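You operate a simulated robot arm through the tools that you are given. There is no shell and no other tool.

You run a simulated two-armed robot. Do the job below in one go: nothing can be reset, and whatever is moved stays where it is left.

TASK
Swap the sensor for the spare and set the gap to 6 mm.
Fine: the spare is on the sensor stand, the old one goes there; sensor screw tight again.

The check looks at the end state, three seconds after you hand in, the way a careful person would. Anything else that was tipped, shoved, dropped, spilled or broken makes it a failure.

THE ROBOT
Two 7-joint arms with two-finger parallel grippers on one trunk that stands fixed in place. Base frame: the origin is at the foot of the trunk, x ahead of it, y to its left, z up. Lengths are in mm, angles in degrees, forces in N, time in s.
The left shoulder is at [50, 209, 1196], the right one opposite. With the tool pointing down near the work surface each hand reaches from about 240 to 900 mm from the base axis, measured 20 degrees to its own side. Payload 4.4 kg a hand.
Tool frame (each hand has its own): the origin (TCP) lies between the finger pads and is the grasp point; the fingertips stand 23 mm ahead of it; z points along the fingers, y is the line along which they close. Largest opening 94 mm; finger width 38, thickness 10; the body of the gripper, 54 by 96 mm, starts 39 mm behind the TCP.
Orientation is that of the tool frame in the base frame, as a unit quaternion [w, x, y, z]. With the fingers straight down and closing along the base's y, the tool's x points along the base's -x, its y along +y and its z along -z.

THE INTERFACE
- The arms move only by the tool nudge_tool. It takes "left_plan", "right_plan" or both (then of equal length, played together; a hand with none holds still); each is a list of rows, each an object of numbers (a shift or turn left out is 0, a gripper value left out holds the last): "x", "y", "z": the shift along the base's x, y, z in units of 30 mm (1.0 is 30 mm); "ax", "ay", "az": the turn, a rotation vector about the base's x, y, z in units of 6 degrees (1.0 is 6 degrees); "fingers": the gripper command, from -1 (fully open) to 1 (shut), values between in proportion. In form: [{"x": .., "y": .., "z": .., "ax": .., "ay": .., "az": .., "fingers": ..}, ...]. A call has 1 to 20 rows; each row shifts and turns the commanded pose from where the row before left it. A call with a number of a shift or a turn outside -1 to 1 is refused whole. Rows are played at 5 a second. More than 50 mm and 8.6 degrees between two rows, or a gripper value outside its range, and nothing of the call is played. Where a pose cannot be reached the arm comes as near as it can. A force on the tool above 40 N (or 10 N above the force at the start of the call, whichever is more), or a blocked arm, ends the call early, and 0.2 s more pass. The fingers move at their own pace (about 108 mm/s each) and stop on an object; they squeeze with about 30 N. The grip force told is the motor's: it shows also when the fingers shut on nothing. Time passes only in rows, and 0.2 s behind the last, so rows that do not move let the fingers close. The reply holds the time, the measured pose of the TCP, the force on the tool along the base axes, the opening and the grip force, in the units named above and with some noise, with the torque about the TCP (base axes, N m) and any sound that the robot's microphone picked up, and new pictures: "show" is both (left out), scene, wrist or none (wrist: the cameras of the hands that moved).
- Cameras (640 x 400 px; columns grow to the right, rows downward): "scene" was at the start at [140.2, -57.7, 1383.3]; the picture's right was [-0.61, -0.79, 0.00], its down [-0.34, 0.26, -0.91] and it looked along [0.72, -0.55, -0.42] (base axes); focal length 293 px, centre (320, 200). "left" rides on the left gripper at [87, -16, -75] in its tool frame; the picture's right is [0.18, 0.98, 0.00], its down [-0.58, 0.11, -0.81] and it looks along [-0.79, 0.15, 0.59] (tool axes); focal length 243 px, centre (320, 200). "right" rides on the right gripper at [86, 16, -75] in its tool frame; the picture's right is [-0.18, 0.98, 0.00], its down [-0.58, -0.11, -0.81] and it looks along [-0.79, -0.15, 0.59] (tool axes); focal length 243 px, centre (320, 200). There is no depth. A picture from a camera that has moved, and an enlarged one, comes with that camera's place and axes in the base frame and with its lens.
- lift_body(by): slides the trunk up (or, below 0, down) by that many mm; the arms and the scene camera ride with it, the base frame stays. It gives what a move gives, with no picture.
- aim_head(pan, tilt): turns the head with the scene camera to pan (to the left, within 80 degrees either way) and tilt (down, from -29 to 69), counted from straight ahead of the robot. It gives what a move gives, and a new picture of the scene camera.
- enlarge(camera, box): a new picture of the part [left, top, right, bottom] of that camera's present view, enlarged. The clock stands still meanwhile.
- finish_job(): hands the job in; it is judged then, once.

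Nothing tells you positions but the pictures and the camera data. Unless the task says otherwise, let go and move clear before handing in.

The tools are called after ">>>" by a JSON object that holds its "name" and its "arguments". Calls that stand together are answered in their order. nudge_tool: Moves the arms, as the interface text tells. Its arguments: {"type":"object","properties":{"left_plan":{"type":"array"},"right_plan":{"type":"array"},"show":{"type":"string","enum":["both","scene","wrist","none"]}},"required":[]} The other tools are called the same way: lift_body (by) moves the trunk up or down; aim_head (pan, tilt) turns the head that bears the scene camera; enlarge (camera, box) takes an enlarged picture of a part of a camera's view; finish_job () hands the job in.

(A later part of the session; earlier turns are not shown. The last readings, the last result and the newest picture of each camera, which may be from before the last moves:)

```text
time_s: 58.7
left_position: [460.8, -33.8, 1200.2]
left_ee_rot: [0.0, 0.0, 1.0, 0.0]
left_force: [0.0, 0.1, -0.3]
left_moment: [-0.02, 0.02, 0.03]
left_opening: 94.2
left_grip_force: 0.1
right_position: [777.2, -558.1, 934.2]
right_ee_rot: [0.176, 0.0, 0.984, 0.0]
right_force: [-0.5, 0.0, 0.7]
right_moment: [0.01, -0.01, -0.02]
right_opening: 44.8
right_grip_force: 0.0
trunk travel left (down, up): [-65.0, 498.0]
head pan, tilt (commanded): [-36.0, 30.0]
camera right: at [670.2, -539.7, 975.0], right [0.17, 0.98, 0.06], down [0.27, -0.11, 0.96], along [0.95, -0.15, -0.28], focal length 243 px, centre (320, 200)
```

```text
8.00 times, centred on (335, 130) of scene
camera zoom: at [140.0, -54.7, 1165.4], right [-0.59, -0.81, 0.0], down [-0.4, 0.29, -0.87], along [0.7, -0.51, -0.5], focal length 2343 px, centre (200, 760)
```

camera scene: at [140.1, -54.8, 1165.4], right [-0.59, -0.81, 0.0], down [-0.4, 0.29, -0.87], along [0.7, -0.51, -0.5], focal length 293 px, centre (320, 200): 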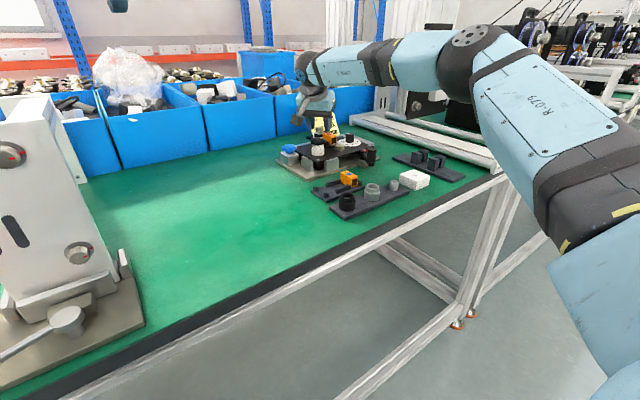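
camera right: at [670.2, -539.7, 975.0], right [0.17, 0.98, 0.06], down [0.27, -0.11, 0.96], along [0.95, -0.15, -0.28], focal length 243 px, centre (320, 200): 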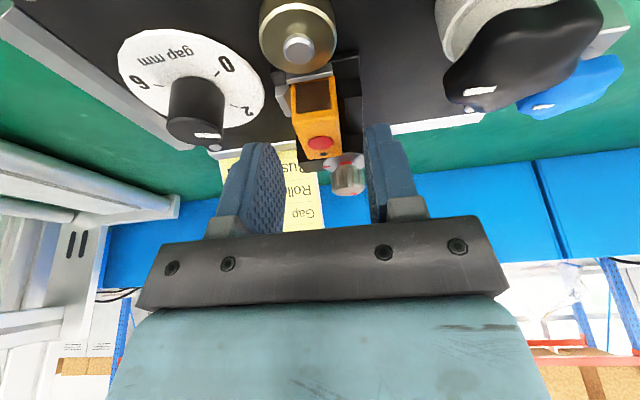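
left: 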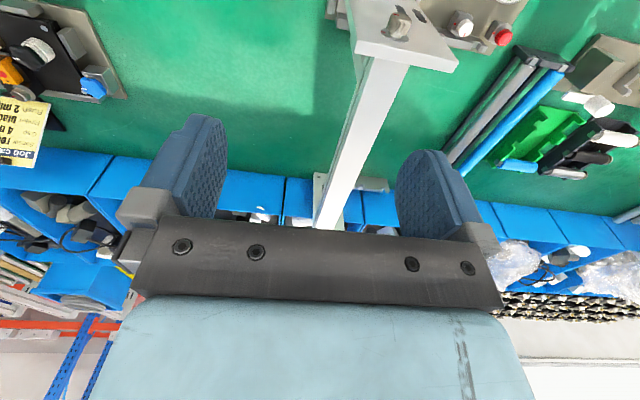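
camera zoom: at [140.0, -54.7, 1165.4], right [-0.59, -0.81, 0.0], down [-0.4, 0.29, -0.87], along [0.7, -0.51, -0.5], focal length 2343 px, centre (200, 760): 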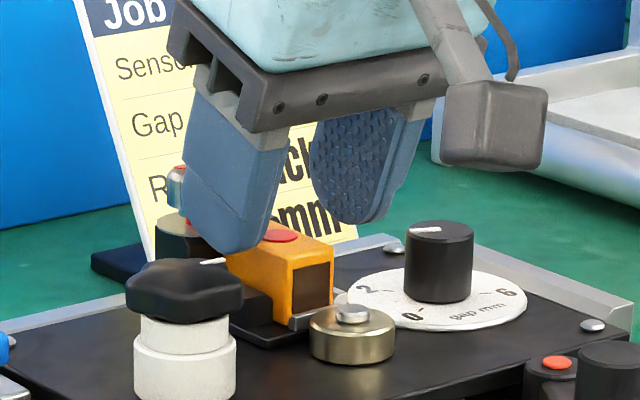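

The fingers straddle the sensor and clear the screw. I'll lower 8 mm and close on the sensor sides.

>>> {"name": "nudge_tool", "arguments": {"right_plan": [{"z": -0.15}, {"z": -0.12}, {"fingers": 1}, {}, {}], "show": "wrist"}}

>>> {"name": "enlarge", "arguments": {"camera": "right", "box": [230, 70, 410, 190]}}

>>> {"name": "enlarge", "arguments": {"camera": "scene", "box": [300, 105, 370, 155]}}

```text
time_s: 59.9
left_position: [460.4, -33.3, 1201.3]
left_ee_rot: [0.0, -0.001, 1.0, 0.0]
left_force: [0.6, -0.4, 0.2]
left_moment: [0.0, -0.03, -0.01]
left_opening: 93.6
left_grip_force: 0.1
right_position: [776.5, -556.3, 926.0]
right_ee_rot: [0.175, 0.0, 0.985, 0.001]
right_force: [1.1, -0.3, 0.3]
right_moment: [0.01, -0.04, 0.05]
right_opening: 20.6
right_grip_force: 30.2
trunk travel left (down, up): [-65.0, 498.0]
head pan, tilt (commanded): [-36.0, 30.0]
camera right: at [670.3, -539.8, 966.7], right [0.17, 0.98, 0.06], down [0.27, -0.11, 0.96], along [0.95, -0.15, -0.28], focal length 243 px, centre (320, 200)
```

right: 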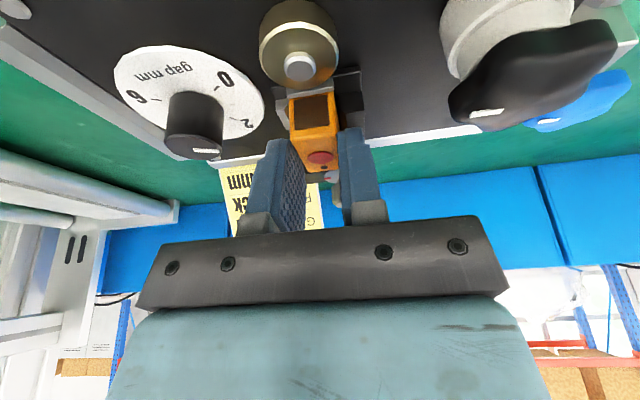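

```text
3.33 times, centred on (320, 130) of right
camera zoom: at [670.3, -539.8, 966.7], right [0.17, 0.98, 0.06], down [0.27, -0.11, 0.96], along [0.95, -0.15, -0.28], focal length 809 px, centre (320, 433)
```

zoom: 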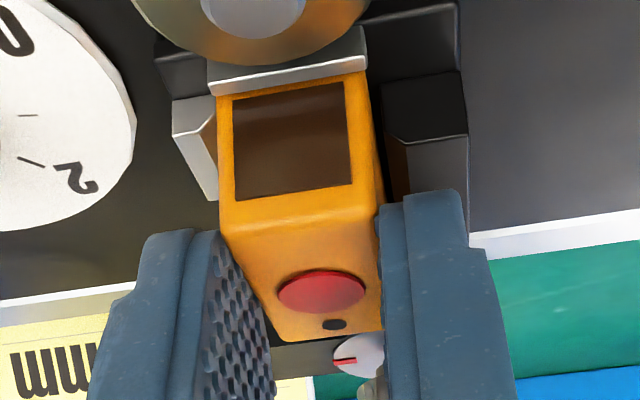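

```text
8.00 times, centred on (335, 130) of scene
camera zoom: at [140.1, -54.8, 1165.3], right [-0.59, -0.81, 0.0], down [-0.4, 0.29, -0.87], along [0.7, -0.51, -0.5], focal length 2343 px, centre (200, 760)
```

zoom: 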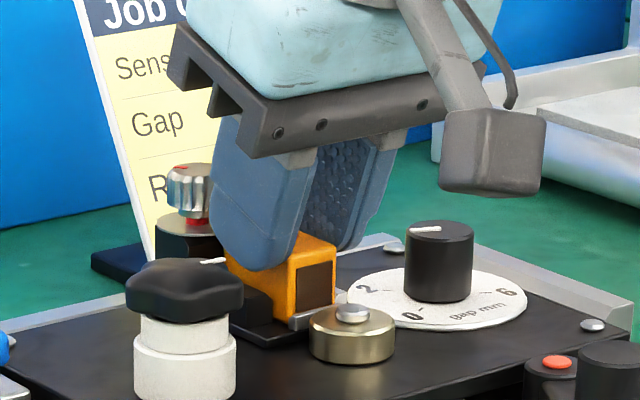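

The sensor is gripped at 20.6 mm with low side forces. I'll lift slowly and check whether it comes free.

>>> {"name": "nudge_tool", "arguments": {"right_plan": [{"z": 0.08}, {"z": 0.08}, {"z": 0.08}, {"z": 0.08}], "show": "wrist"}}

>>> {"name": "enlarge", "arguments": {"camera": "scene", "box": [300, 105, 370, 155]}}

```text
time_s: 60.9
left_position: [460.5, -35.0, 1200.9]
left_ee_rot: [0.0, -0.001, 1.0, 0.0]
left_force: [0.0, 0.3, 0.2]
left_moment: [0.0, 0.04, 0.03]
left_opening: 94.1
left_grip_force: 0.0
right_position: [777.5, -556.8, 935.7]
right_ee_rot: [0.176, 0.0, 0.984, 0.0]
right_force: [-0.4, -0.4, -0.5]
right_moment: [0.0, -0.02, 0.01]
right_opening: 20.7
right_grip_force: 30.3
trunk travel left (down, up): [-65.0, 498.0]
head pan, tilt (commanded): [-36.0, 30.0]
camera right: at [670.1, -539.9, 976.3], right [0.17, 0.98, 0.06], down [0.27, -0.11, 0.96], along [0.95, -0.15, -0.28], focal length 243 px, centre (320, 200)
```

right: 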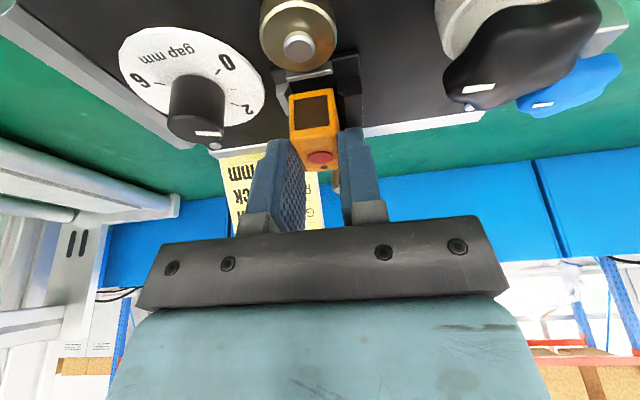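

```text
8.00 times, centred on (335, 130) of scene
camera zoom: at [140.2, -54.9, 1165.3], right [-0.59, -0.81, 0.0], down [-0.4, 0.29, -0.87], along [0.7, -0.51, -0.5], focal length 2343 px, centre (200, 760)
```

zoom: 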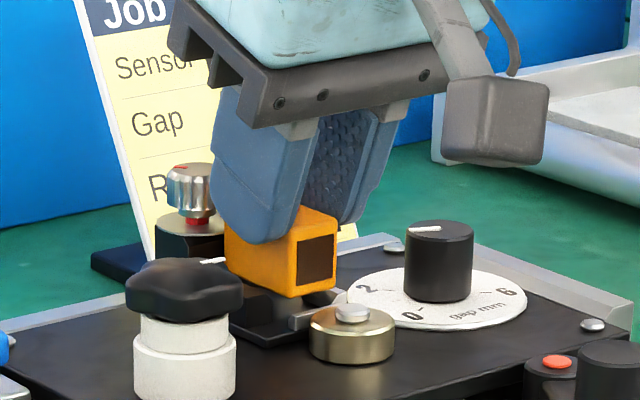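

The old sensor is free and held. I'll lift it well clear and carry it over to the empty slot of the sensor stand.

>>> {"name": "nudge_tool", "arguments": {"right_plan": [{"z": 0.8}, {"z": 0.9}, {"z": 0.5, "x": -0.5, "y": 0.4}, {"x": -0.9, "y": 0.7}, {"x": -0.9, "y": 0.7}, {"x": -0.9, "y": 0.7}, {"x": -0.9, "y": 0.7}, {"x": -0.9, "y": 0.7}, {"x": -0.9, "y": 0.7}, {"x": -0.27, "y": 0.25}, {"z": -0.6}, {}], "show": "both"}}

>>> {"name": "enlarge", "arguments": {"camera": "right", "box": [220, 60, 420, 190]}}

>>> {"name": "enlarge", "arguments": {"camera": "scene", "box": [300, 150, 400, 220]}}

```text
time_s: 63.5
left_position: [459.6, -34.5, 1200.2]
left_ee_rot: [0.0, -0.001, 1.0, -0.001]
left_force: [-0.1, -0.5, -0.7]
left_moment: [-0.02, 0.0, 0.01]
left_opening: 93.9
left_grip_force: 0.0
right_position: [593.1, -410.6, 984.2]
right_ee_rot: [0.175, 0.0, 0.985, 0.0]
right_force: [0.1, 0.4, -0.3]
right_moment: [0.0, 0.01, -0.04]
right_opening: 0.0
right_grip_force: 30.0
trunk travel left (down, up): [-65.0, 498.0]
head pan, tilt (commanded): [-36.0, 30.0]
camera scene: at [140.0, -54.8, 1165.4], right [-0.59, -0.81, 0.0], down [-0.4, 0.29, -0.87], along [0.7, -0.51, -0.5], focal length 293 px, centre (320, 200)
camera right: at [485.9, -393.9, 1025.3], right [0.17, 0.98, 0.06], down [0.27, -0.11, 0.96], along [0.95, -0.15, -0.28], focal length 243 px, centre (320, 200)
```

scene: 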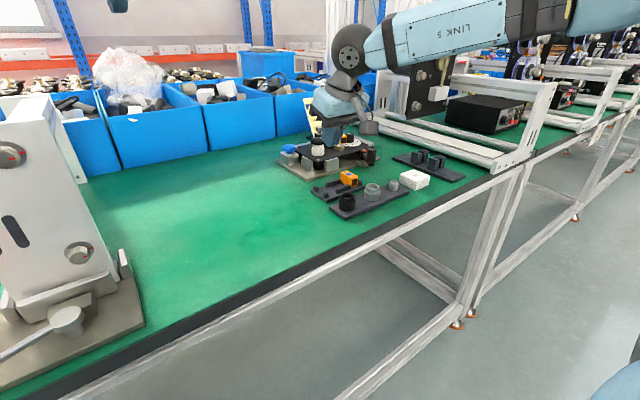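
right: 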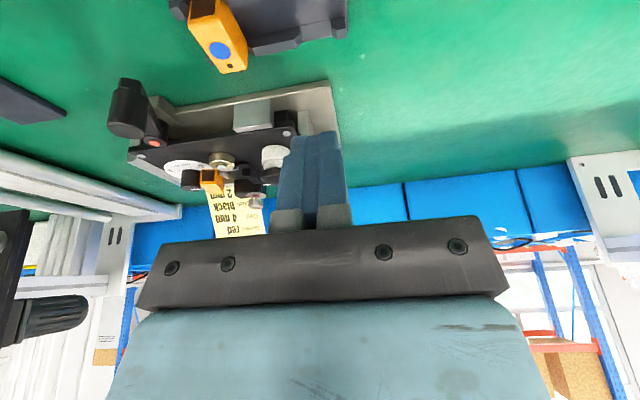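

```text
3.08 times, centred on (320, 125) of right
camera zoom: at [485.9, -393.9, 1025.3], right [0.17, 0.98, 0.06], down [0.27, -0.11, 0.96], along [0.95, -0.15, -0.28], focal length 746 px, centre (320, 431)
```

zoom: 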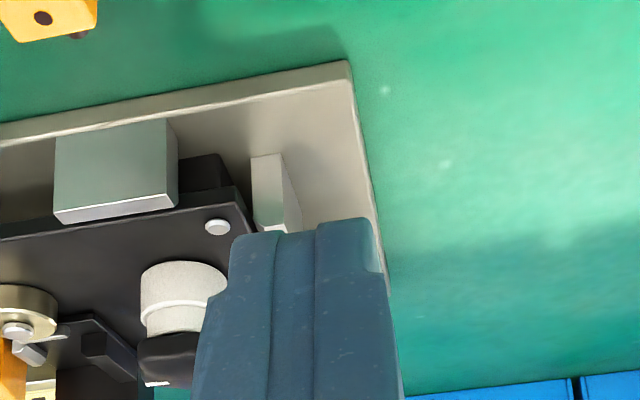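

```text
5.71 times, centred on (350, 185) of scene
camera zoom: at [140.0, -54.8, 1165.4], right [-0.59, -0.81, 0.0], down [-0.4, 0.29, -0.87], along [0.7, -0.51, -0.5], focal length 1674 px, centre (149, 286)
```

zoom: 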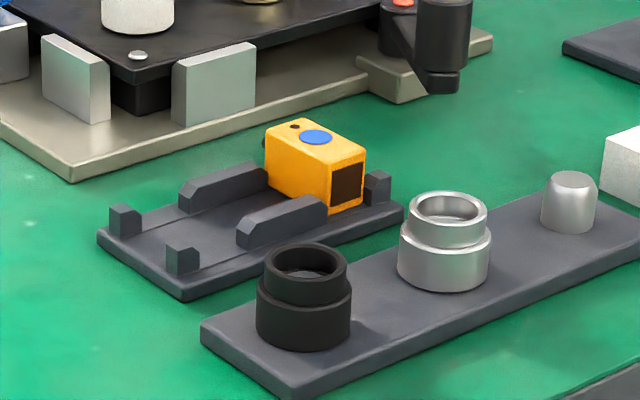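

The fingers read 0 mm, so the sensor slipped out on the way. I can see orange near the fixture, so I'll look for exactly where it landed.

>>> {"name": "enlarge", "arguments": {"camera": "scene", "box": [290, 110, 380, 180]}}

>>> {"name": "enlarge", "arguments": {"camera": "right", "box": [120, 110, 300, 230]}}

```text
5.71 times, centred on (335, 145) of scene
camera zoom: at [140.0, -54.8, 1165.4], right [-0.59, -0.81, 0.0], down [-0.4, 0.29, -0.87], along [0.7, -0.51, -0.5], focal length 1674 px, centre (234, 514)
```

zoom: 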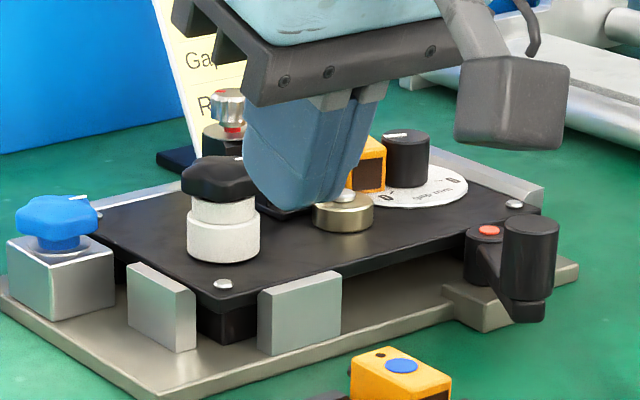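

```text
3.33 times, centred on (210, 170) of right
camera zoom: at [485.9, -393.9, 1025.3], right [0.17, 0.98, 0.06], down [0.27, -0.11, 0.96], along [0.95, -0.15, -0.28], focal length 809 px, centre (687, 300)
```

zoom: 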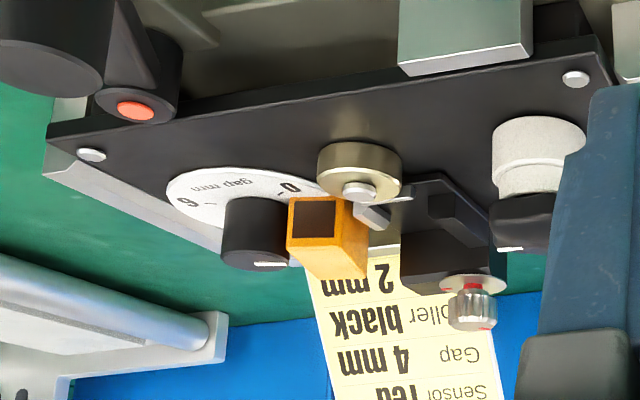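

The old sensor dropped onto the gap-dial area, standing upright between the dial knob and the brass disc, and nothing else looks disturbed. I'll open the fingers and go back over for a close look before picking it up again with a deeper grip.

>>> {"name": "nudge_tool", "arguments": {"right_plan": [{"z": 1, "fingers": 0.0}, {"z": 1}, {"x": 0.8, "y": -0.9}, {"x": 0.8, "y": -0.9}, {"x": 0.8, "y": -0.9}, {"x": 0.8, "y": -0.9}, {"x": 0.8, "y": -0.9}, {"x": 0.5, "y": -0.6}, {}], "show": "both"}}

>>> {"name": "enlarge", "arguments": {"camera": "right", "box": [200, 0, 360, 110]}}

>>> {"name": "enlarge", "arguments": {"camera": "scene", "box": [310, 110, 380, 165]}}

```text
time_s: 65.5
left_position: [459.6, -33.4, 1200.7]
left_ee_rot: [-0.001, -0.001, 1.0, -0.001]
left_force: [0.7, -0.1, -0.1]
left_moment: [-0.01, 0.01, -0.01]
left_opening: 94.0
left_grip_force: 0.0
right_position: [727.8, -566.0, 1045.3]
right_ee_rot: [0.175, 0.0, 0.985, -0.001]
right_force: [0.7, 1.2, 0.2]
right_moment: [0.0, 0.01, -0.03]
right_opening: 46.9
right_grip_force: 0.1
trunk travel left (down, up): [-65.0, 498.0]
head pan, tilt (commanded): [-36.0, 30.0]
camera scene: at [139.8, -54.3, 1165.5], right [-0.59, -0.81, 0.0], down [-0.4, 0.29, -0.87], along [0.7, -0.51, -0.5], focal length 293 px, centre (320, 200)
camera right: at [619.8, -548.8, 1085.8], right [0.17, 0.98, 0.06], down [0.27, -0.11, 0.96], along [0.95, -0.15, -0.28], focal length 243 px, centre (320, 200)
```

scene: 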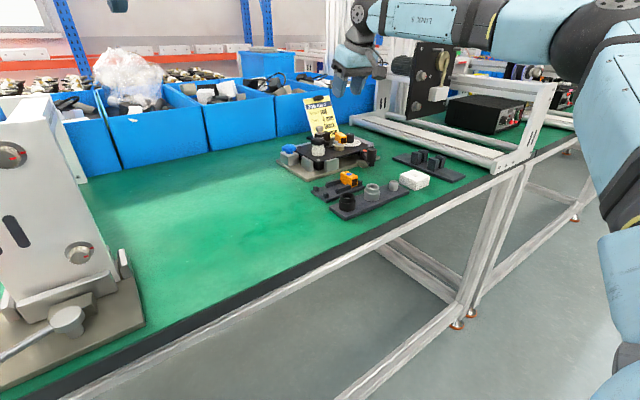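
right: 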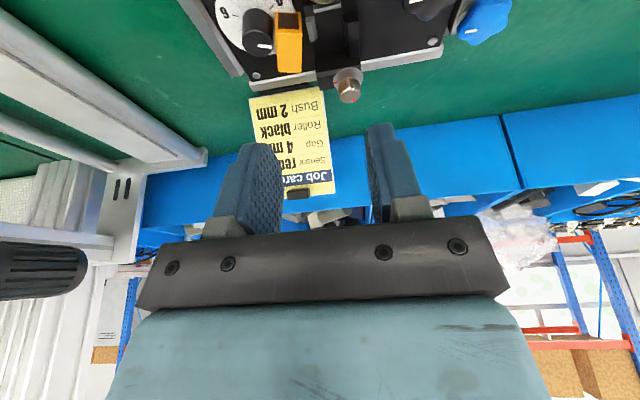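

```text
3.64 times, centred on (280, 55) of right
camera zoom: at [619.8, -548.8, 1085.8], right [0.17, 0.98, 0.06], down [0.27, -0.11, 0.96], along [0.95, -0.15, -0.28], focal length 882 px, centre (466, 727)
```

zoom: 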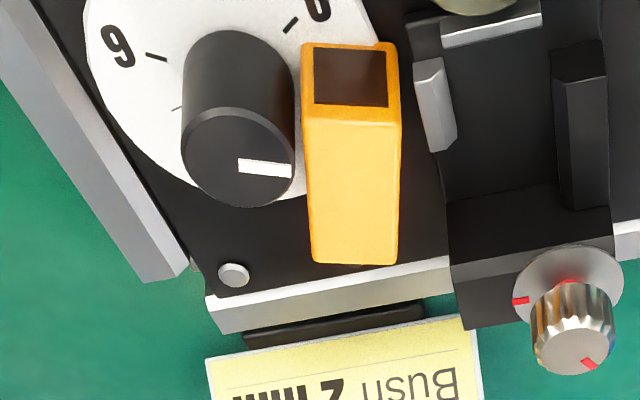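

```text
7.27 times, centred on (345, 138) of scene
camera zoom: at [139.8, -54.3, 1165.5], right [-0.59, -0.81, 0.0], down [-0.4, 0.29, -0.87], along [0.7, -0.51, -0.5], focal length 2130 px, centre (138, 654)
```

zoom: 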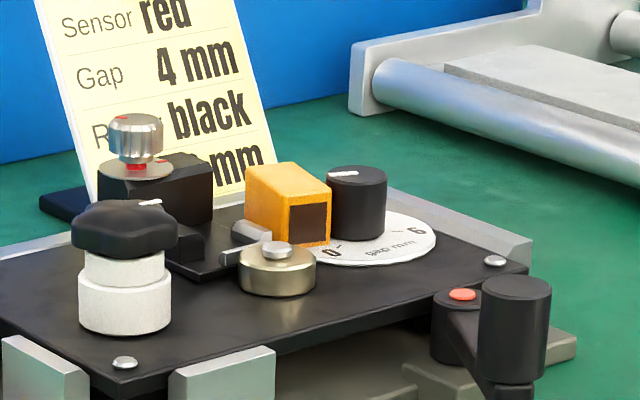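

The sensor is lying on the dial plate beside the knob, turned about 17°. Its red dot isn't on the face that is up, so it has rolled. I'll zoom in further to see which side is up.

>>> {"name": "enlarge", "arguments": {"camera": "right", "box": [260, 0, 320, 80]}}

>>> {"name": "enlarge", "arguments": {"camera": "scene", "box": [328, 122, 358, 152]}}

>>> {"name": "enlarge", "arguments": {"camera": "scene", "box": [330, 160, 370, 195]}}

```text
5.00 times, centred on (290, 40) of right
camera zoom: at [619.8, -548.8, 1085.8], right [0.17, 0.98, 0.06], down [0.27, -0.11, 0.96], along [0.95, -0.15, -0.28], focal length 1213 px, centre (470, 1000)
```

zoom: 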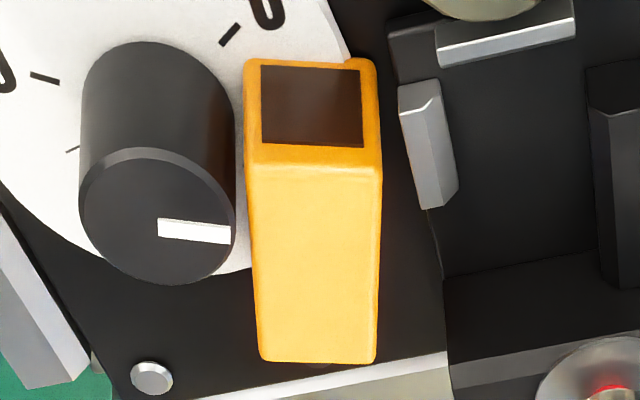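

```text
13.33 times, centred on (343, 137) of scene
camera zoom: at [139.8, -54.3, 1165.5], right [-0.59, -0.81, 0.0], down [-0.4, 0.29, -0.87], along [0.7, -0.51, -0.5], focal length 3905 px, centre (13, 1040)
```

zoom: 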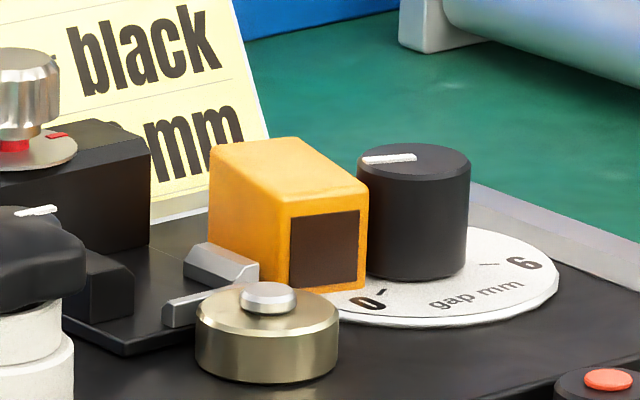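

```text
11.43 times, centred on (350, 178) of scene
camera zoom: at [139.8, -54.3, 1165.5], right [-0.59, -0.81, 0.0], down [-0.4, 0.29, -0.87], along [0.7, -0.51, -0.5], focal length 3347 px, centre (-23, 457)
```

zoom: 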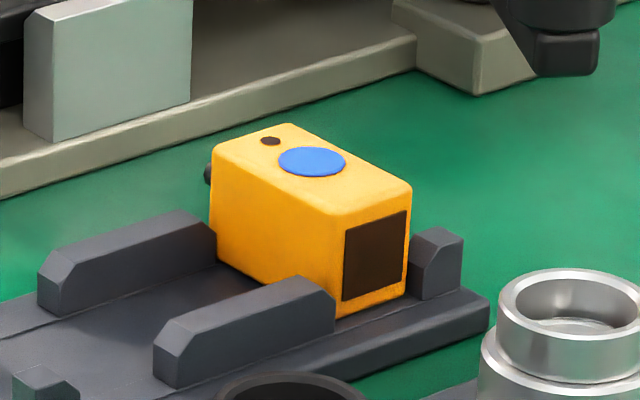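

The old sensor is lying on its side: centre about (779, -592), turned about -15°, z 884-905. Its near half is only about 3 mm from the dial knob, so I'll grip the far half, with the hand tilted 30° and yawed -15°. My first grip was too shallow because the fingertips are rounded, so I'll go deeper this time.

>>> {"name": "nudge_tool", "arguments": {"right_plan": [{"ay": -0.82, "fingers": 0.3}, {"ay": -0.82, "x": 0.3}, {"az": -0.85, "x": 0.4, "y": -0.2}, {"az": -0.85, "x": 0.5, "y": -0.25, "z": -0.5}, {"az": -0.8, "x": 0.5, "y": -0.3, "z": -0.5}, {"x": 0.3, "y": -0.15, "z": -0.5}, {"x": 0.3, "y": -0.15, "z": -0.6}, {"z": -0.7}, {}], "show": "both"}}

>>> {"name": "enlarge", "arguments": {"camera": "right", "box": [220, 20, 400, 150]}}

>>> {"name": "enlarge", "arguments": {"camera": "scene", "box": [310, 100, 380, 155]}}

```text
time_s: 67.5
left_position: [459.4, -34.2, 1199.5]
left_ee_rot: [0.0, -0.001, 1.0, -0.001]
left_force: [-0.1, 0.1, 1.2]
left_moment: [0.0, 0.0, 0.02]
left_opening: 94.2
left_grip_force: 0.0
right_position: [797.2, -596.7, 959.8]
right_ee_rot: [0.257, 0.126, 0.958, -0.034]
right_force: [0.0, 0.0, 0.1]
right_moment: [0.0, 0.0, 0.03]
right_opening: 32.9
right_grip_force: 0.2
trunk travel left (down, up): [-65.0, 498.0]
head pan, tilt (commanded): [-36.0, 30.0]
camera scene: at [140.0, -54.7, 1165.4], right [-0.59, -0.81, 0.0], down [-0.4, 0.29, -0.87], along [0.7, -0.51, -0.5], focal length 293 px, centre (320, 200)
camera right: at [692.8, -551.8, 981.4], right [0.41, 0.91, 0.09], down [0.07, -0.13, 0.99], along [0.91, -0.4, -0.12], focal length 243 px, centre (320, 200)
```

scene: 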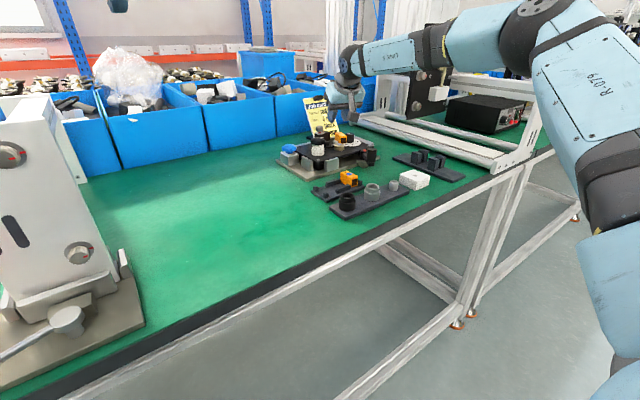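
right: 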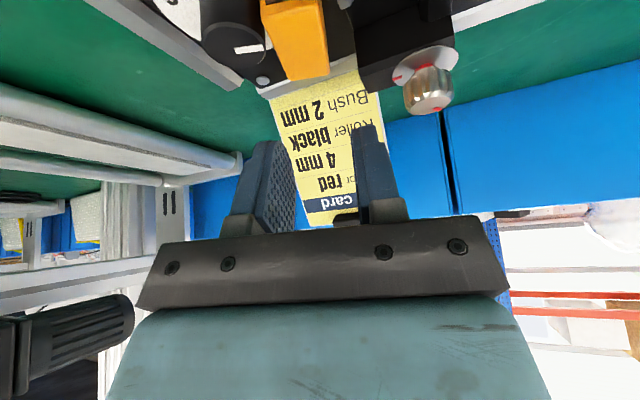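

```text
3.08 times, centred on (310, 85) of right
camera zoom: at [692.8, -551.8, 981.4], right [0.41, 0.91, 0.09], down [0.07, -0.13, 0.99], along [0.91, -0.4, -0.12], focal length 746 px, centre (351, 554)
```

zoom: 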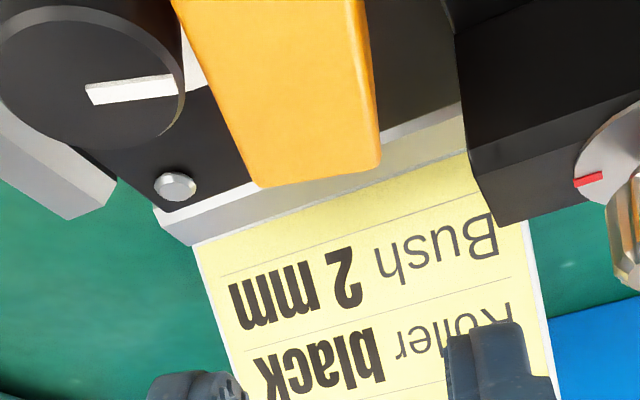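

```text
7.27 times, centred on (345, 128) of scene
camera zoom: at [140.0, -54.7, 1165.4], right [-0.59, -0.81, 0.0], down [-0.4, 0.29, -0.87], along [0.7, -0.51, -0.5], focal length 2130 px, centre (138, 727)
```

zoom: 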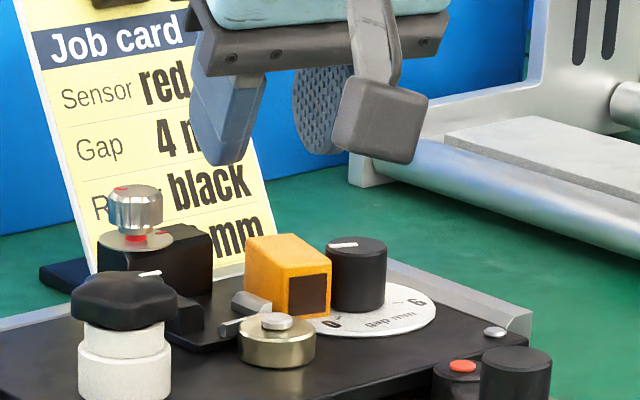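

The hand is lined up with the far half of the sensor. I'll lower it in stages, watching clearance to the dial knob.

>>> {"name": "nudge_tool", "arguments": {"right_plan": [{"x": -0.02, "y": 0.0, "z": -0.5}, {"z": -0.5}, {"z": -0.15}, {}], "show": "wrist"}}

>>> {"name": "enlarge", "arguments": {"camera": "right", "box": [220, 60, 400, 180]}}

>>> {"name": "enlarge", "arguments": {"camera": "scene", "box": [320, 110, 370, 150]}}

```text
time_s: 68.5
left_position: [459.0, -34.0, 1201.8]
left_ee_rot: [0.001, -0.001, 1.0, 0.0]
left_force: [0.5, -0.6, -0.3]
left_moment: [0.0, 0.03, -0.02]
left_opening: 93.9
left_grip_force: 0.1
right_position: [795.2, -595.4, 928.4]
right_ee_rot: [0.259, 0.126, 0.957, -0.035]
right_force: [1.9, -3.8, 14.7]
right_moment: [0.29, -0.24, -0.06]
right_opening: 32.1
right_grip_force: 0.0
trunk travel left (down, up): [-65.0, 498.0]
head pan, tilt (commanded): [-36.0, 30.0]
camera right: at [690.5, -550.6, 949.7], right [0.41, 0.91, 0.09], down [0.06, -0.13, 0.99], along [0.91, -0.4, -0.11], focal length 243 px, centre (320, 200)
```

right: 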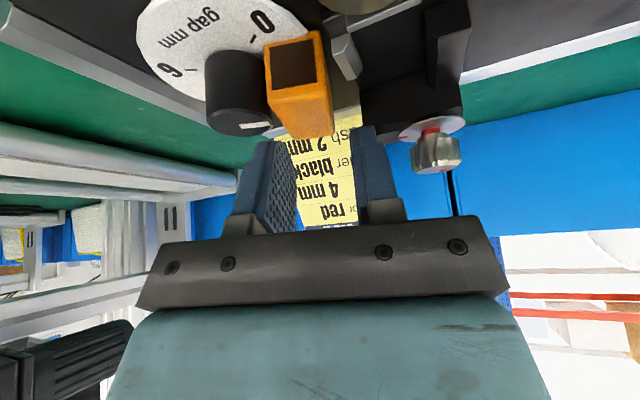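

```text
3.33 times, centred on (310, 120) of right
camera zoom: at [690.5, -550.6, 949.7], right [0.41, 0.91, 0.09], down [0.06, -0.13, 0.99], along [0.91, -0.4, -0.11], focal length 809 px, centre (353, 467)
```

zoom: 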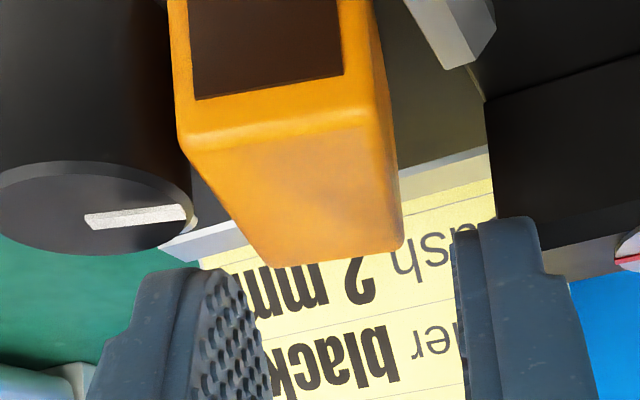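

```text
10.00 times, centred on (345, 130) of scene
camera zoom: at [138.6, -53.9, 1165.9], right [-0.59, -0.81, 0.0], down [-0.4, 0.29, -0.87], along [0.7, -0.51, -0.5], focal length 2929 px, centre (70, 900)
```

zoom: 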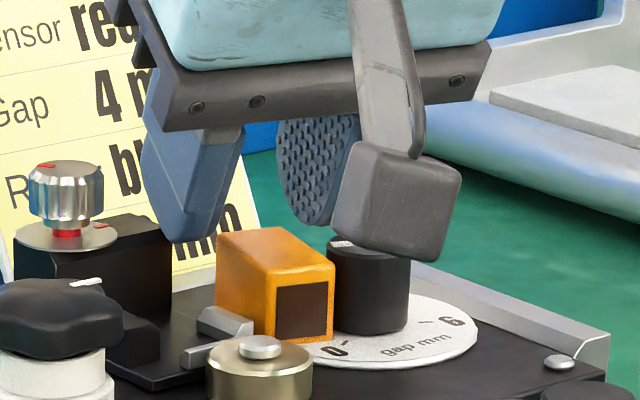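

There's a 15 N contact: the +y finger is resting on the holder block, which is about z 903. I'll back up, narrow the opening to 26 mm and come down again inside the block's edge.

>>> {"name": "nudge_tool", "arguments": {"right_plan": [{"z": 0.4}, {"fingers": 0.447, "x": -0.01, "y": -0.02}, {}, {"z": -0.3}, {"z": -0.2}, {}], "show": "wrist"}}

>>> {"name": "enlarge", "arguments": {"camera": "right", "box": [220, 60, 400, 180]}}

```text
time_s: 69.9
left_position: [460.6, -34.4, 1200.9]
left_ee_rot: [0.0, 0.0, 1.0, 0.0]
left_force: [0.3, 1.5, -0.1]
left_moment: [0.04, -0.01, 0.02]
left_opening: 94.2
left_grip_force: 0.0
right_position: [795.1, -597.5, 922.5]
right_ee_rot: [0.256, 0.126, 0.958, -0.034]
right_force: [0.7, -0.7, 0.9]
right_moment: [-0.01, 0.01, -0.01]
right_opening: 26.0
right_grip_force: 0.1
trunk travel left (down, up): [-65.0, 498.0]
head pan, tilt (commanded): [-36.0, 30.0]
camera right: at [690.7, -550.9, 944.1], right [0.41, 0.91, 0.09], down [0.07, -0.13, 0.99], along [0.91, -0.4, -0.12], focal length 243 px, centre (320, 200)
```

right: 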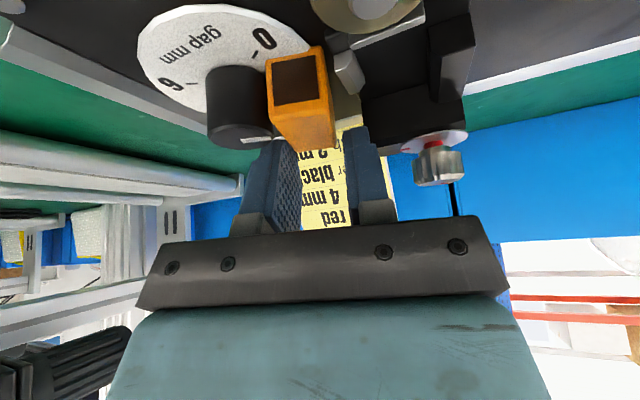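

```text
3.33 times, centred on (310, 120) of right
camera zoom: at [690.7, -550.9, 944.1], right [0.41, 0.91, 0.09], down [0.07, -0.13, 0.99], along [0.91, -0.4, -0.12], focal length 809 px, centre (353, 467)
```

zoom: 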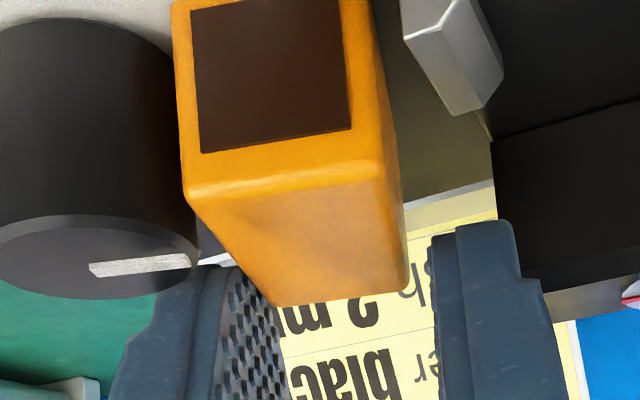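

No contact now. I'll lower the last 8 mm and close on the sensor.

>>> {"name": "nudge_tool", "arguments": {"right_plan": [{"z": -0.12}, {"z": -0.12}, {}, {"fingers": 1}, {}, {}], "show": "wrist"}}

>>> {"name": "enlarge", "arguments": {"camera": "right", "box": [220, 60, 400, 180]}}

>>> {"name": "enlarge", "arguments": {"camera": "scene", "box": [320, 110, 370, 150]}}

```text
time_s: 71.3
left_position: [459.1, -32.8, 1201.4]
left_ee_rot: [0.002, -0.001, 1.0, -0.001]
left_force: [-0.8, 0.4, 0.0]
left_moment: [0.03, -0.01, 0.0]
left_opening: 93.8
left_grip_force: 0.0
right_position: [795.2, -595.8, 916.7]
right_ee_rot: [0.259, 0.126, 0.957, -0.034]
right_force: [6.7, -5.7, 16.0]
right_moment: [-0.12, 0.01, 0.13]
right_opening: 21.0
right_grip_force: 29.9
trunk travel left (down, up): [-65.0, 498.0]
head pan, tilt (commanded): [-36.0, 30.0]
camera right: at [690.8, -550.3, 938.9], right [0.41, 0.91, 0.09], down [0.07, -0.13, 0.99], along [0.91, -0.4, -0.11], focal length 243 px, centre (320, 200)
```

right: 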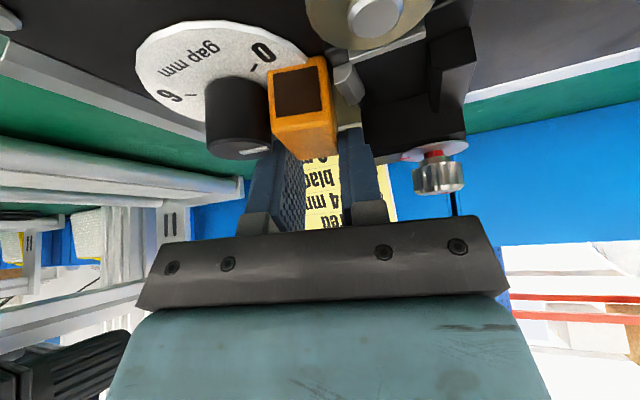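

```text
3.33 times, centred on (310, 120) of right
camera zoom: at [690.8, -550.3, 938.9], right [0.41, 0.91, 0.09], down [0.07, -0.13, 0.99], along [0.91, -0.4, -0.11], focal length 809 px, centre (353, 467)
```

zoom: 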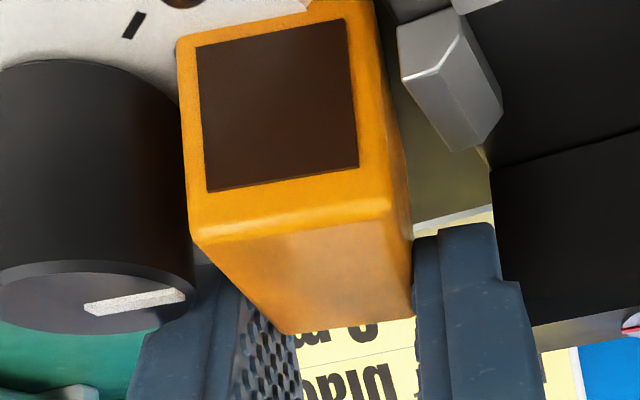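

```text
10.00 times, centred on (345, 130) of scene
camera zoom: at [139.0, -54.0, 1165.7], right [-0.59, -0.81, 0.0], down [-0.4, 0.29, -0.87], along [0.7, -0.51, -0.5], focal length 2929 px, centre (70, 900)
```

zoom: 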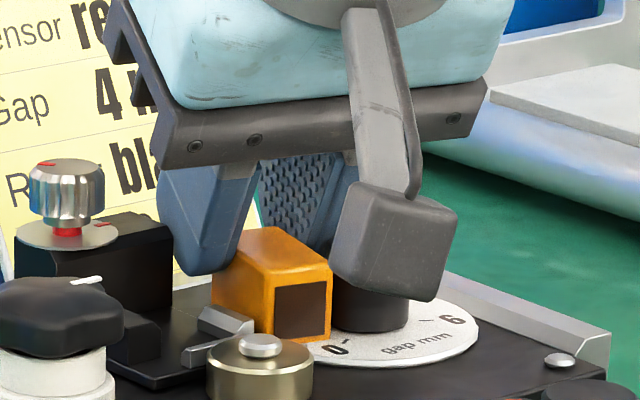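

The sensor is gripped at 21.0 mm, so its lateral width is unchanged and it is probably upside down. A fingertip is resting on something below, at 16 N. I'll lift slowly and check the hold.

>>> {"name": "nudge_tool", "arguments": {"right_plan": [{"z": 0.08}, {"z": 0.08}, {"z": 0.1}, {"z": 0.1}, {"z": 0.15}, {"z": 0.2}, {"z": 0.2}, {}], "show": "both"}}

>>> {"name": "enlarge", "arguments": {"camera": "scene", "box": [320, 100, 370, 150]}}

>>> {"name": "enlarge", "arguments": {"camera": "right", "box": [220, 60, 400, 180]}}

```text
time_s: 73.1
left_position: [459.5, -34.6, 1200.5]
left_ee_rot: [-0.001, -0.001, 1.0, 0.0]
left_force: [1.0, -0.2, -0.1]
left_moment: [-0.01, 0.0, 0.04]
left_opening: 94.0
left_grip_force: 0.0
right_position: [795.9, -596.0, 944.1]
right_ee_rot: [0.257, 0.126, 0.958, -0.034]
right_force: [-0.4, -0.3, 0.1]
right_moment: [0.01, -0.02, -0.01]
right_opening: 21.1
right_grip_force: 30.3
trunk travel left (down, up): [-65.0, 498.0]
head pan, tilt (commanded): [-36.0, 30.0]
camera scene: at [140.3, -55.0, 1165.3], right [-0.59, -0.81, 0.0], down [-0.4, 0.29, -0.87], along [0.7, -0.51, -0.5], focal length 293 px, centre (320, 200)
camera right: at [690.9, -550.9, 964.5], right [0.41, 0.91, 0.09], down [0.07, -0.13, 0.99], along [0.91, -0.4, -0.12], focal length 243 px, centre (320, 200)
```

scene: 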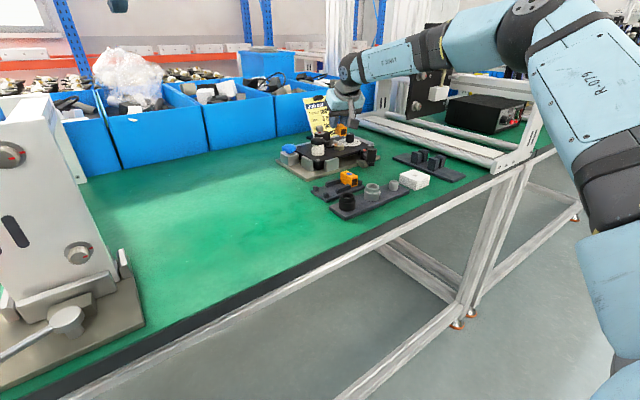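
right: 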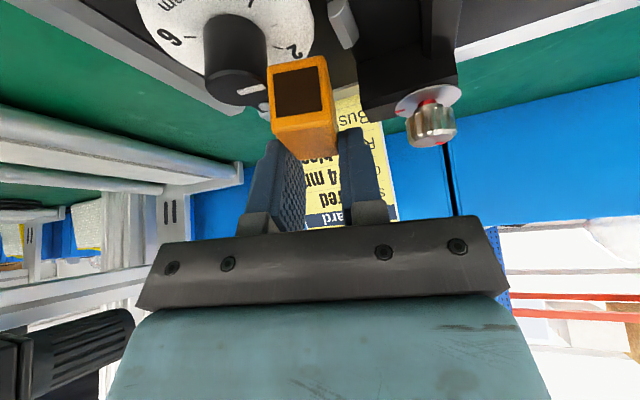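

```text
8.00 times, centred on (345, 125) of scene
camera zoom: at [140.3, -55.0, 1165.3], right [-0.59, -0.81, 0.0], down [-0.4, 0.29, -0.87], along [0.7, -0.51, -0.5], focal length 2343 px, centre (120, 800)
```

zoom: 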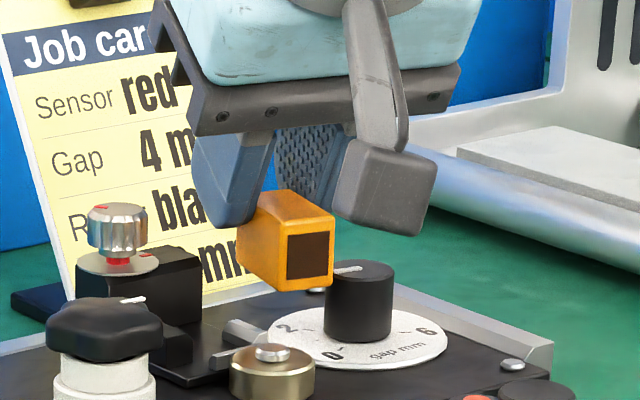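

```text
3.33 times, centred on (310, 120) of right
camera zoom: at [690.9, -550.9, 964.5], right [0.41, 0.91, 0.09], down [0.07, -0.13, 0.99], along [0.91, -0.4, -0.12], focal length 809 px, centre (353, 467)
```

zoom: 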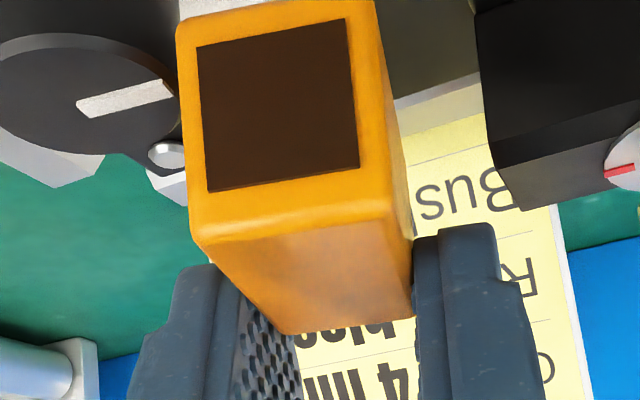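

The sensor is held firmly now. I'll carry it slowly to the open bench area on the left, near (600, -300), where I can turn it the right way up before putting it on the stand.

>>> {"name": "nudge_tool", "arguments": {"right_plan": [{"z": 0.5}, {"z": 0.6}, {"z": 0.6}, {"x": -0.2, "y": 0.3, "z": 0.2}, {"x": -0.46, "y": 0.6}, {"x": -0.46, "y": 0.7}, {"x": -0.46, "y": 0.7}, {"x": -0.46, "y": 0.7}, {"x": -0.46, "y": 0.7}, {"x": -0.46, "y": 0.7}, {"x": -0.46, "y": 0.7}, {"x": -0.46, "y": 0.7}, {"x": -0.46, "y": 0.7}, {"x": -0.46, "y": 0.7}, {"x": -0.46, "y": 0.7}, {"x": -0.46, "y": 0.7}, {"x": -0.46, "y": 0.7}, {"x": -0.46, "y": 0.6}, {"x": -0.3, "y": 0.3}, {}], "show": "both"}}

```text
time_s: 77.3
left_position: [460.8, -34.5, 1201.3]
left_ee_rot: [0.0, -0.001, 1.0, 0.0]
left_force: [0.0, 0.1, -0.4]
left_moment: [-0.01, -0.05, -0.04]
left_opening: 94.0
left_grip_force: 0.1
right_position: [587.6, -291.1, 998.5]
right_ee_rot: [0.256, 0.127, 0.958, -0.034]
right_force: [0.4, 0.3, 0.5]
right_moment: [-0.01, -0.02, -0.02]
right_opening: 21.0
right_grip_force: 30.2
trunk travel left (down, up): [-65.0, 498.0]
head pan, tilt (commanded): [-36.0, 30.0]
camera scene: at [140.2, -54.9, 1165.3], right [-0.59, -0.81, 0.0], down [-0.4, 0.29, -0.87], along [0.7, -0.51, -0.5], focal length 293 px, centre (320, 200)
camera right: at [482.6, -244.9, 1020.2], right [0.41, 0.91, 0.09], down [0.07, -0.13, 0.99], along [0.91, -0.4, -0.12], focal length 243 px, centre (320, 200)
```

scene: 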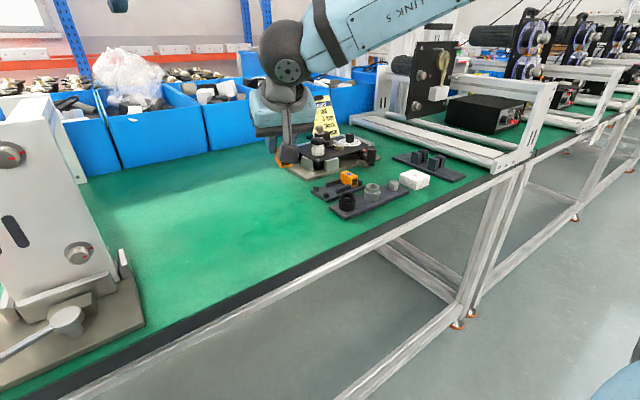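
right: 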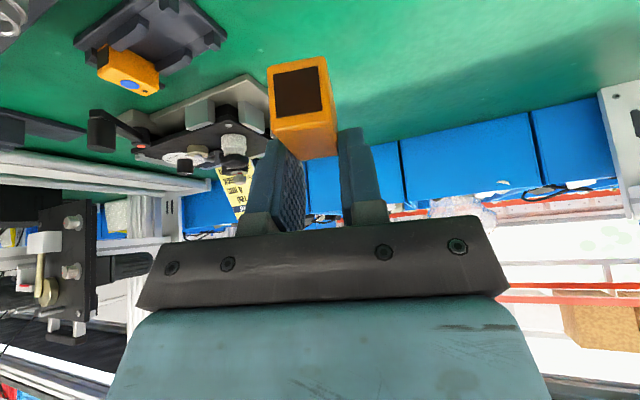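

The sensor is still held firmly. To see which way up it is, I'll roll the hand about the x axis so its underside faces the scene camera.

>>> {"name": "nudge_tool", "arguments": {"right_plan": [{"ax": 0.8}, {"ax": 0.8}, {"ax": 0.8}, {"ax": 0.8}, {"ax": 0.8}, {"ax": 0.8}, {"ax": 0.8}, {"ax": 0.8}, {"ax": 0.8}, {"ax": 0.8}, {"ax": 0.8}, {"ax": 0.8}, {"ax": 0.8}, {"ax": 0.8}, {}], "show": "both"}}

>>> {"name": "enlarge", "arguments": {"camera": "scene", "box": [220, 80, 380, 200]}}

```text
time_s: 80.5
left_position: [459.7, -33.4, 1199.7]
left_ee_rot: [0.0, -0.001, 1.0, 0.001]
left_force: [-0.4, 1.0, 0.0]
left_moment: [0.01, 0.03, -0.02]
left_opening: 93.9
left_grip_force: 0.0
right_position: [587.6, -291.3, 999.5]
right_ee_rot: [0.145, 0.247, 0.816, 0.502]
right_force: [-0.1, 0.4, -0.3]
right_moment: [-0.03, 0.03, 0.01]
right_opening: 20.9
right_grip_force: 30.5
trunk travel left (down, up): [-65.0, 498.0]
head pan, tilt (commanded): [-36.0, 30.0]
camera scene: at [140.1, -54.8, 1165.4], right [-0.59, -0.81, 0.0], down [-0.4, 0.29, -0.87], along [0.7, -0.51, -0.5], focal length 293 px, centre (320, 200)
camera right: at [483.2, -292.4, 1049.6], right [0.41, 0.27, 0.87], down [0.07, -0.96, 0.26], along [0.91, -0.05, -0.41], focal length 243 px, centre (320, 200)
```

scene: 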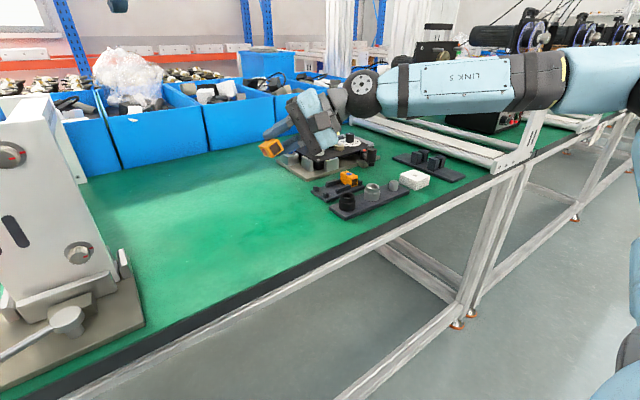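
right: 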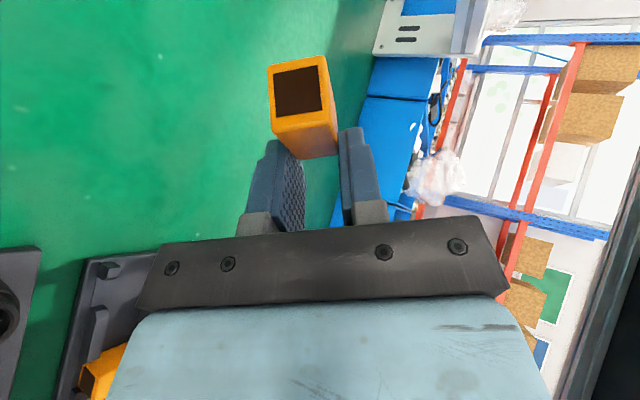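

```text
3.33 times, centred on (300, 140) of scene
camera zoom: at [140.1, -54.8, 1165.4], right [-0.59, -0.81, 0.0], down [-0.4, 0.29, -0.87], along [0.7, -0.51, -0.5], focal length 976 px, centre (387, 400)
```

zoom: 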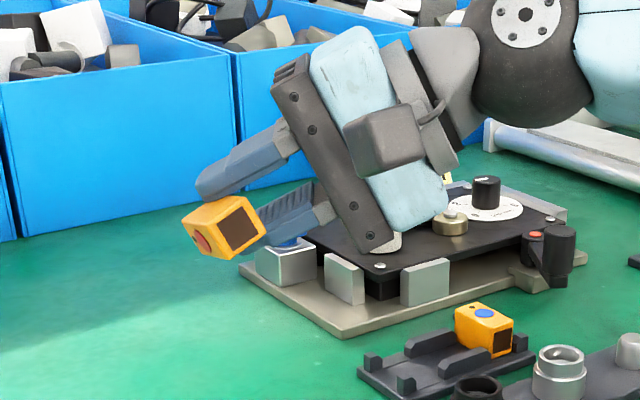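

The red dot points away from the palm, so the sensor is upside down. The plan is to set it down on the open bench, tip it over in two quarter-turns with a fingertip, and then regrip it properly. First I'll roll the hand back and go down towards the bench.

>>> {"name": "nudge_tool", "arguments": {"right_plan": [{"ax": -0.8}, {"ax": -0.8}, {"ax": -0.8}, {"ax": -0.8}, {"ax": -0.8}, {"ax": -0.8}, {"ax": -0.8}, {"ax": -0.8}, {"ax": -0.8}, {"ax": -0.8}, {"ax": -0.8}, {"ax": -0.8}, {"ax": -0.8}, {"ax": -0.8}, {"z": -0.7}, {"z": -0.8}, {"z": -0.8}, {"z": -0.8}, {"z": -0.5}, {}], "show": "both"}}

>>> {"name": "enlarge", "arguments": {"camera": "scene", "box": [220, 100, 340, 200]}}

```text
time_s: 84.7
left_position: [460.8, -34.5, 1200.8]
left_ee_rot: [0.0, 0.0, 1.0, 0.0]
left_force: [0.1, -0.3, -0.1]
left_moment: [0.03, 0.0, 0.0]
left_opening: 94.3
left_grip_force: 0.0
right_position: [587.1, -290.8, 891.1]
right_ee_rot: [0.257, 0.126, 0.958, -0.034]
right_force: [-0.2, -0.4, -0.1]
right_moment: [-0.02, 0.01, 0.03]
right_opening: 21.1
right_grip_force: 30.2
trunk travel left (down, up): [-65.0, 498.0]
head pan, tilt (commanded): [-36.0, 30.0]
camera scene: at [140.1, -54.9, 1165.3], right [-0.59, -0.81, 0.0], down [-0.4, 0.29, -0.87], along [0.7, -0.51, -0.5], focal length 293 px, centre (320, 200)
camera right: at [482.3, -244.8, 912.7], right [0.41, 0.91, 0.09], down [0.07, -0.13, 0.99], along [0.91, -0.4, -0.12], focal length 243 px, centre (320, 200)
```

scene: 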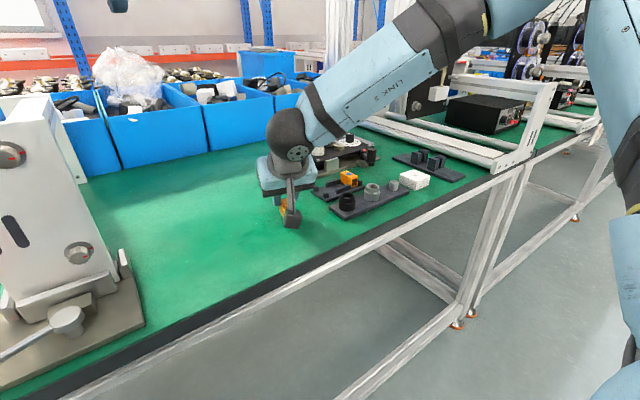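
right: 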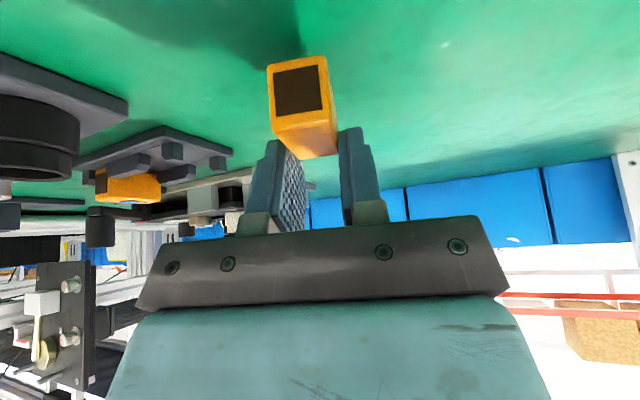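

```text
4.00 times, centred on (280, 150) of scene
camera zoom: at [140.1, -54.9, 1165.3], right [-0.59, -0.81, 0.0], down [-0.4, 0.29, -0.87], along [0.7, -0.51, -0.5], focal length 1172 px, centre (480, 400)
```

zoom: 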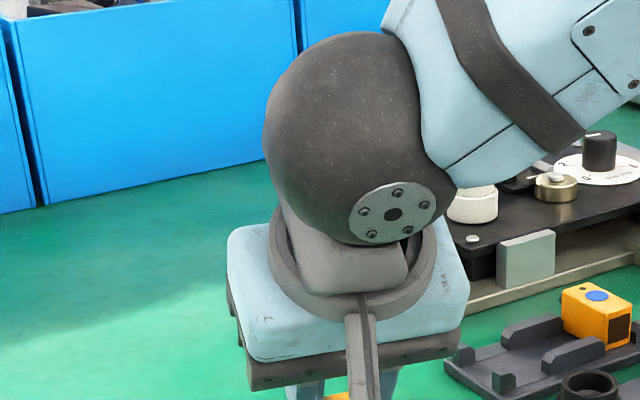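

The sensor's underside is about 10 mm above the bench. I'll lower in small steps until it touches.

>>> {"name": "nudge_tool", "arguments": {"right_plan": [{"z": -0.06}, {"z": -0.06}, {"z": -0.06}, {"z": -0.06}, {"z": -0.06}, {}], "show": "none"}}

```text
time_s: 86.1
left_position: [459.3, -34.4, 1200.0]
left_ee_rot: [0.0, -0.001, 1.0, 0.0]
left_force: [0.7, 0.8, 0.1]
left_moment: [-0.03, -0.04, -0.01]
left_opening: 94.1
left_grip_force: 0.0
right_position: [589.2, -291.1, 881.3]
right_ee_rot: [0.256, 0.127, 0.958, -0.034]
right_force: [-0.5, -0.8, -1.1]
right_moment: [-0.03, 0.03, -0.03]
right_opening: 21.3
right_grip_force: 29.4
trunk travel left (down, up): [-65.0, 498.0]
head pan, tilt (commanded): [-36.0, 30.0]
```

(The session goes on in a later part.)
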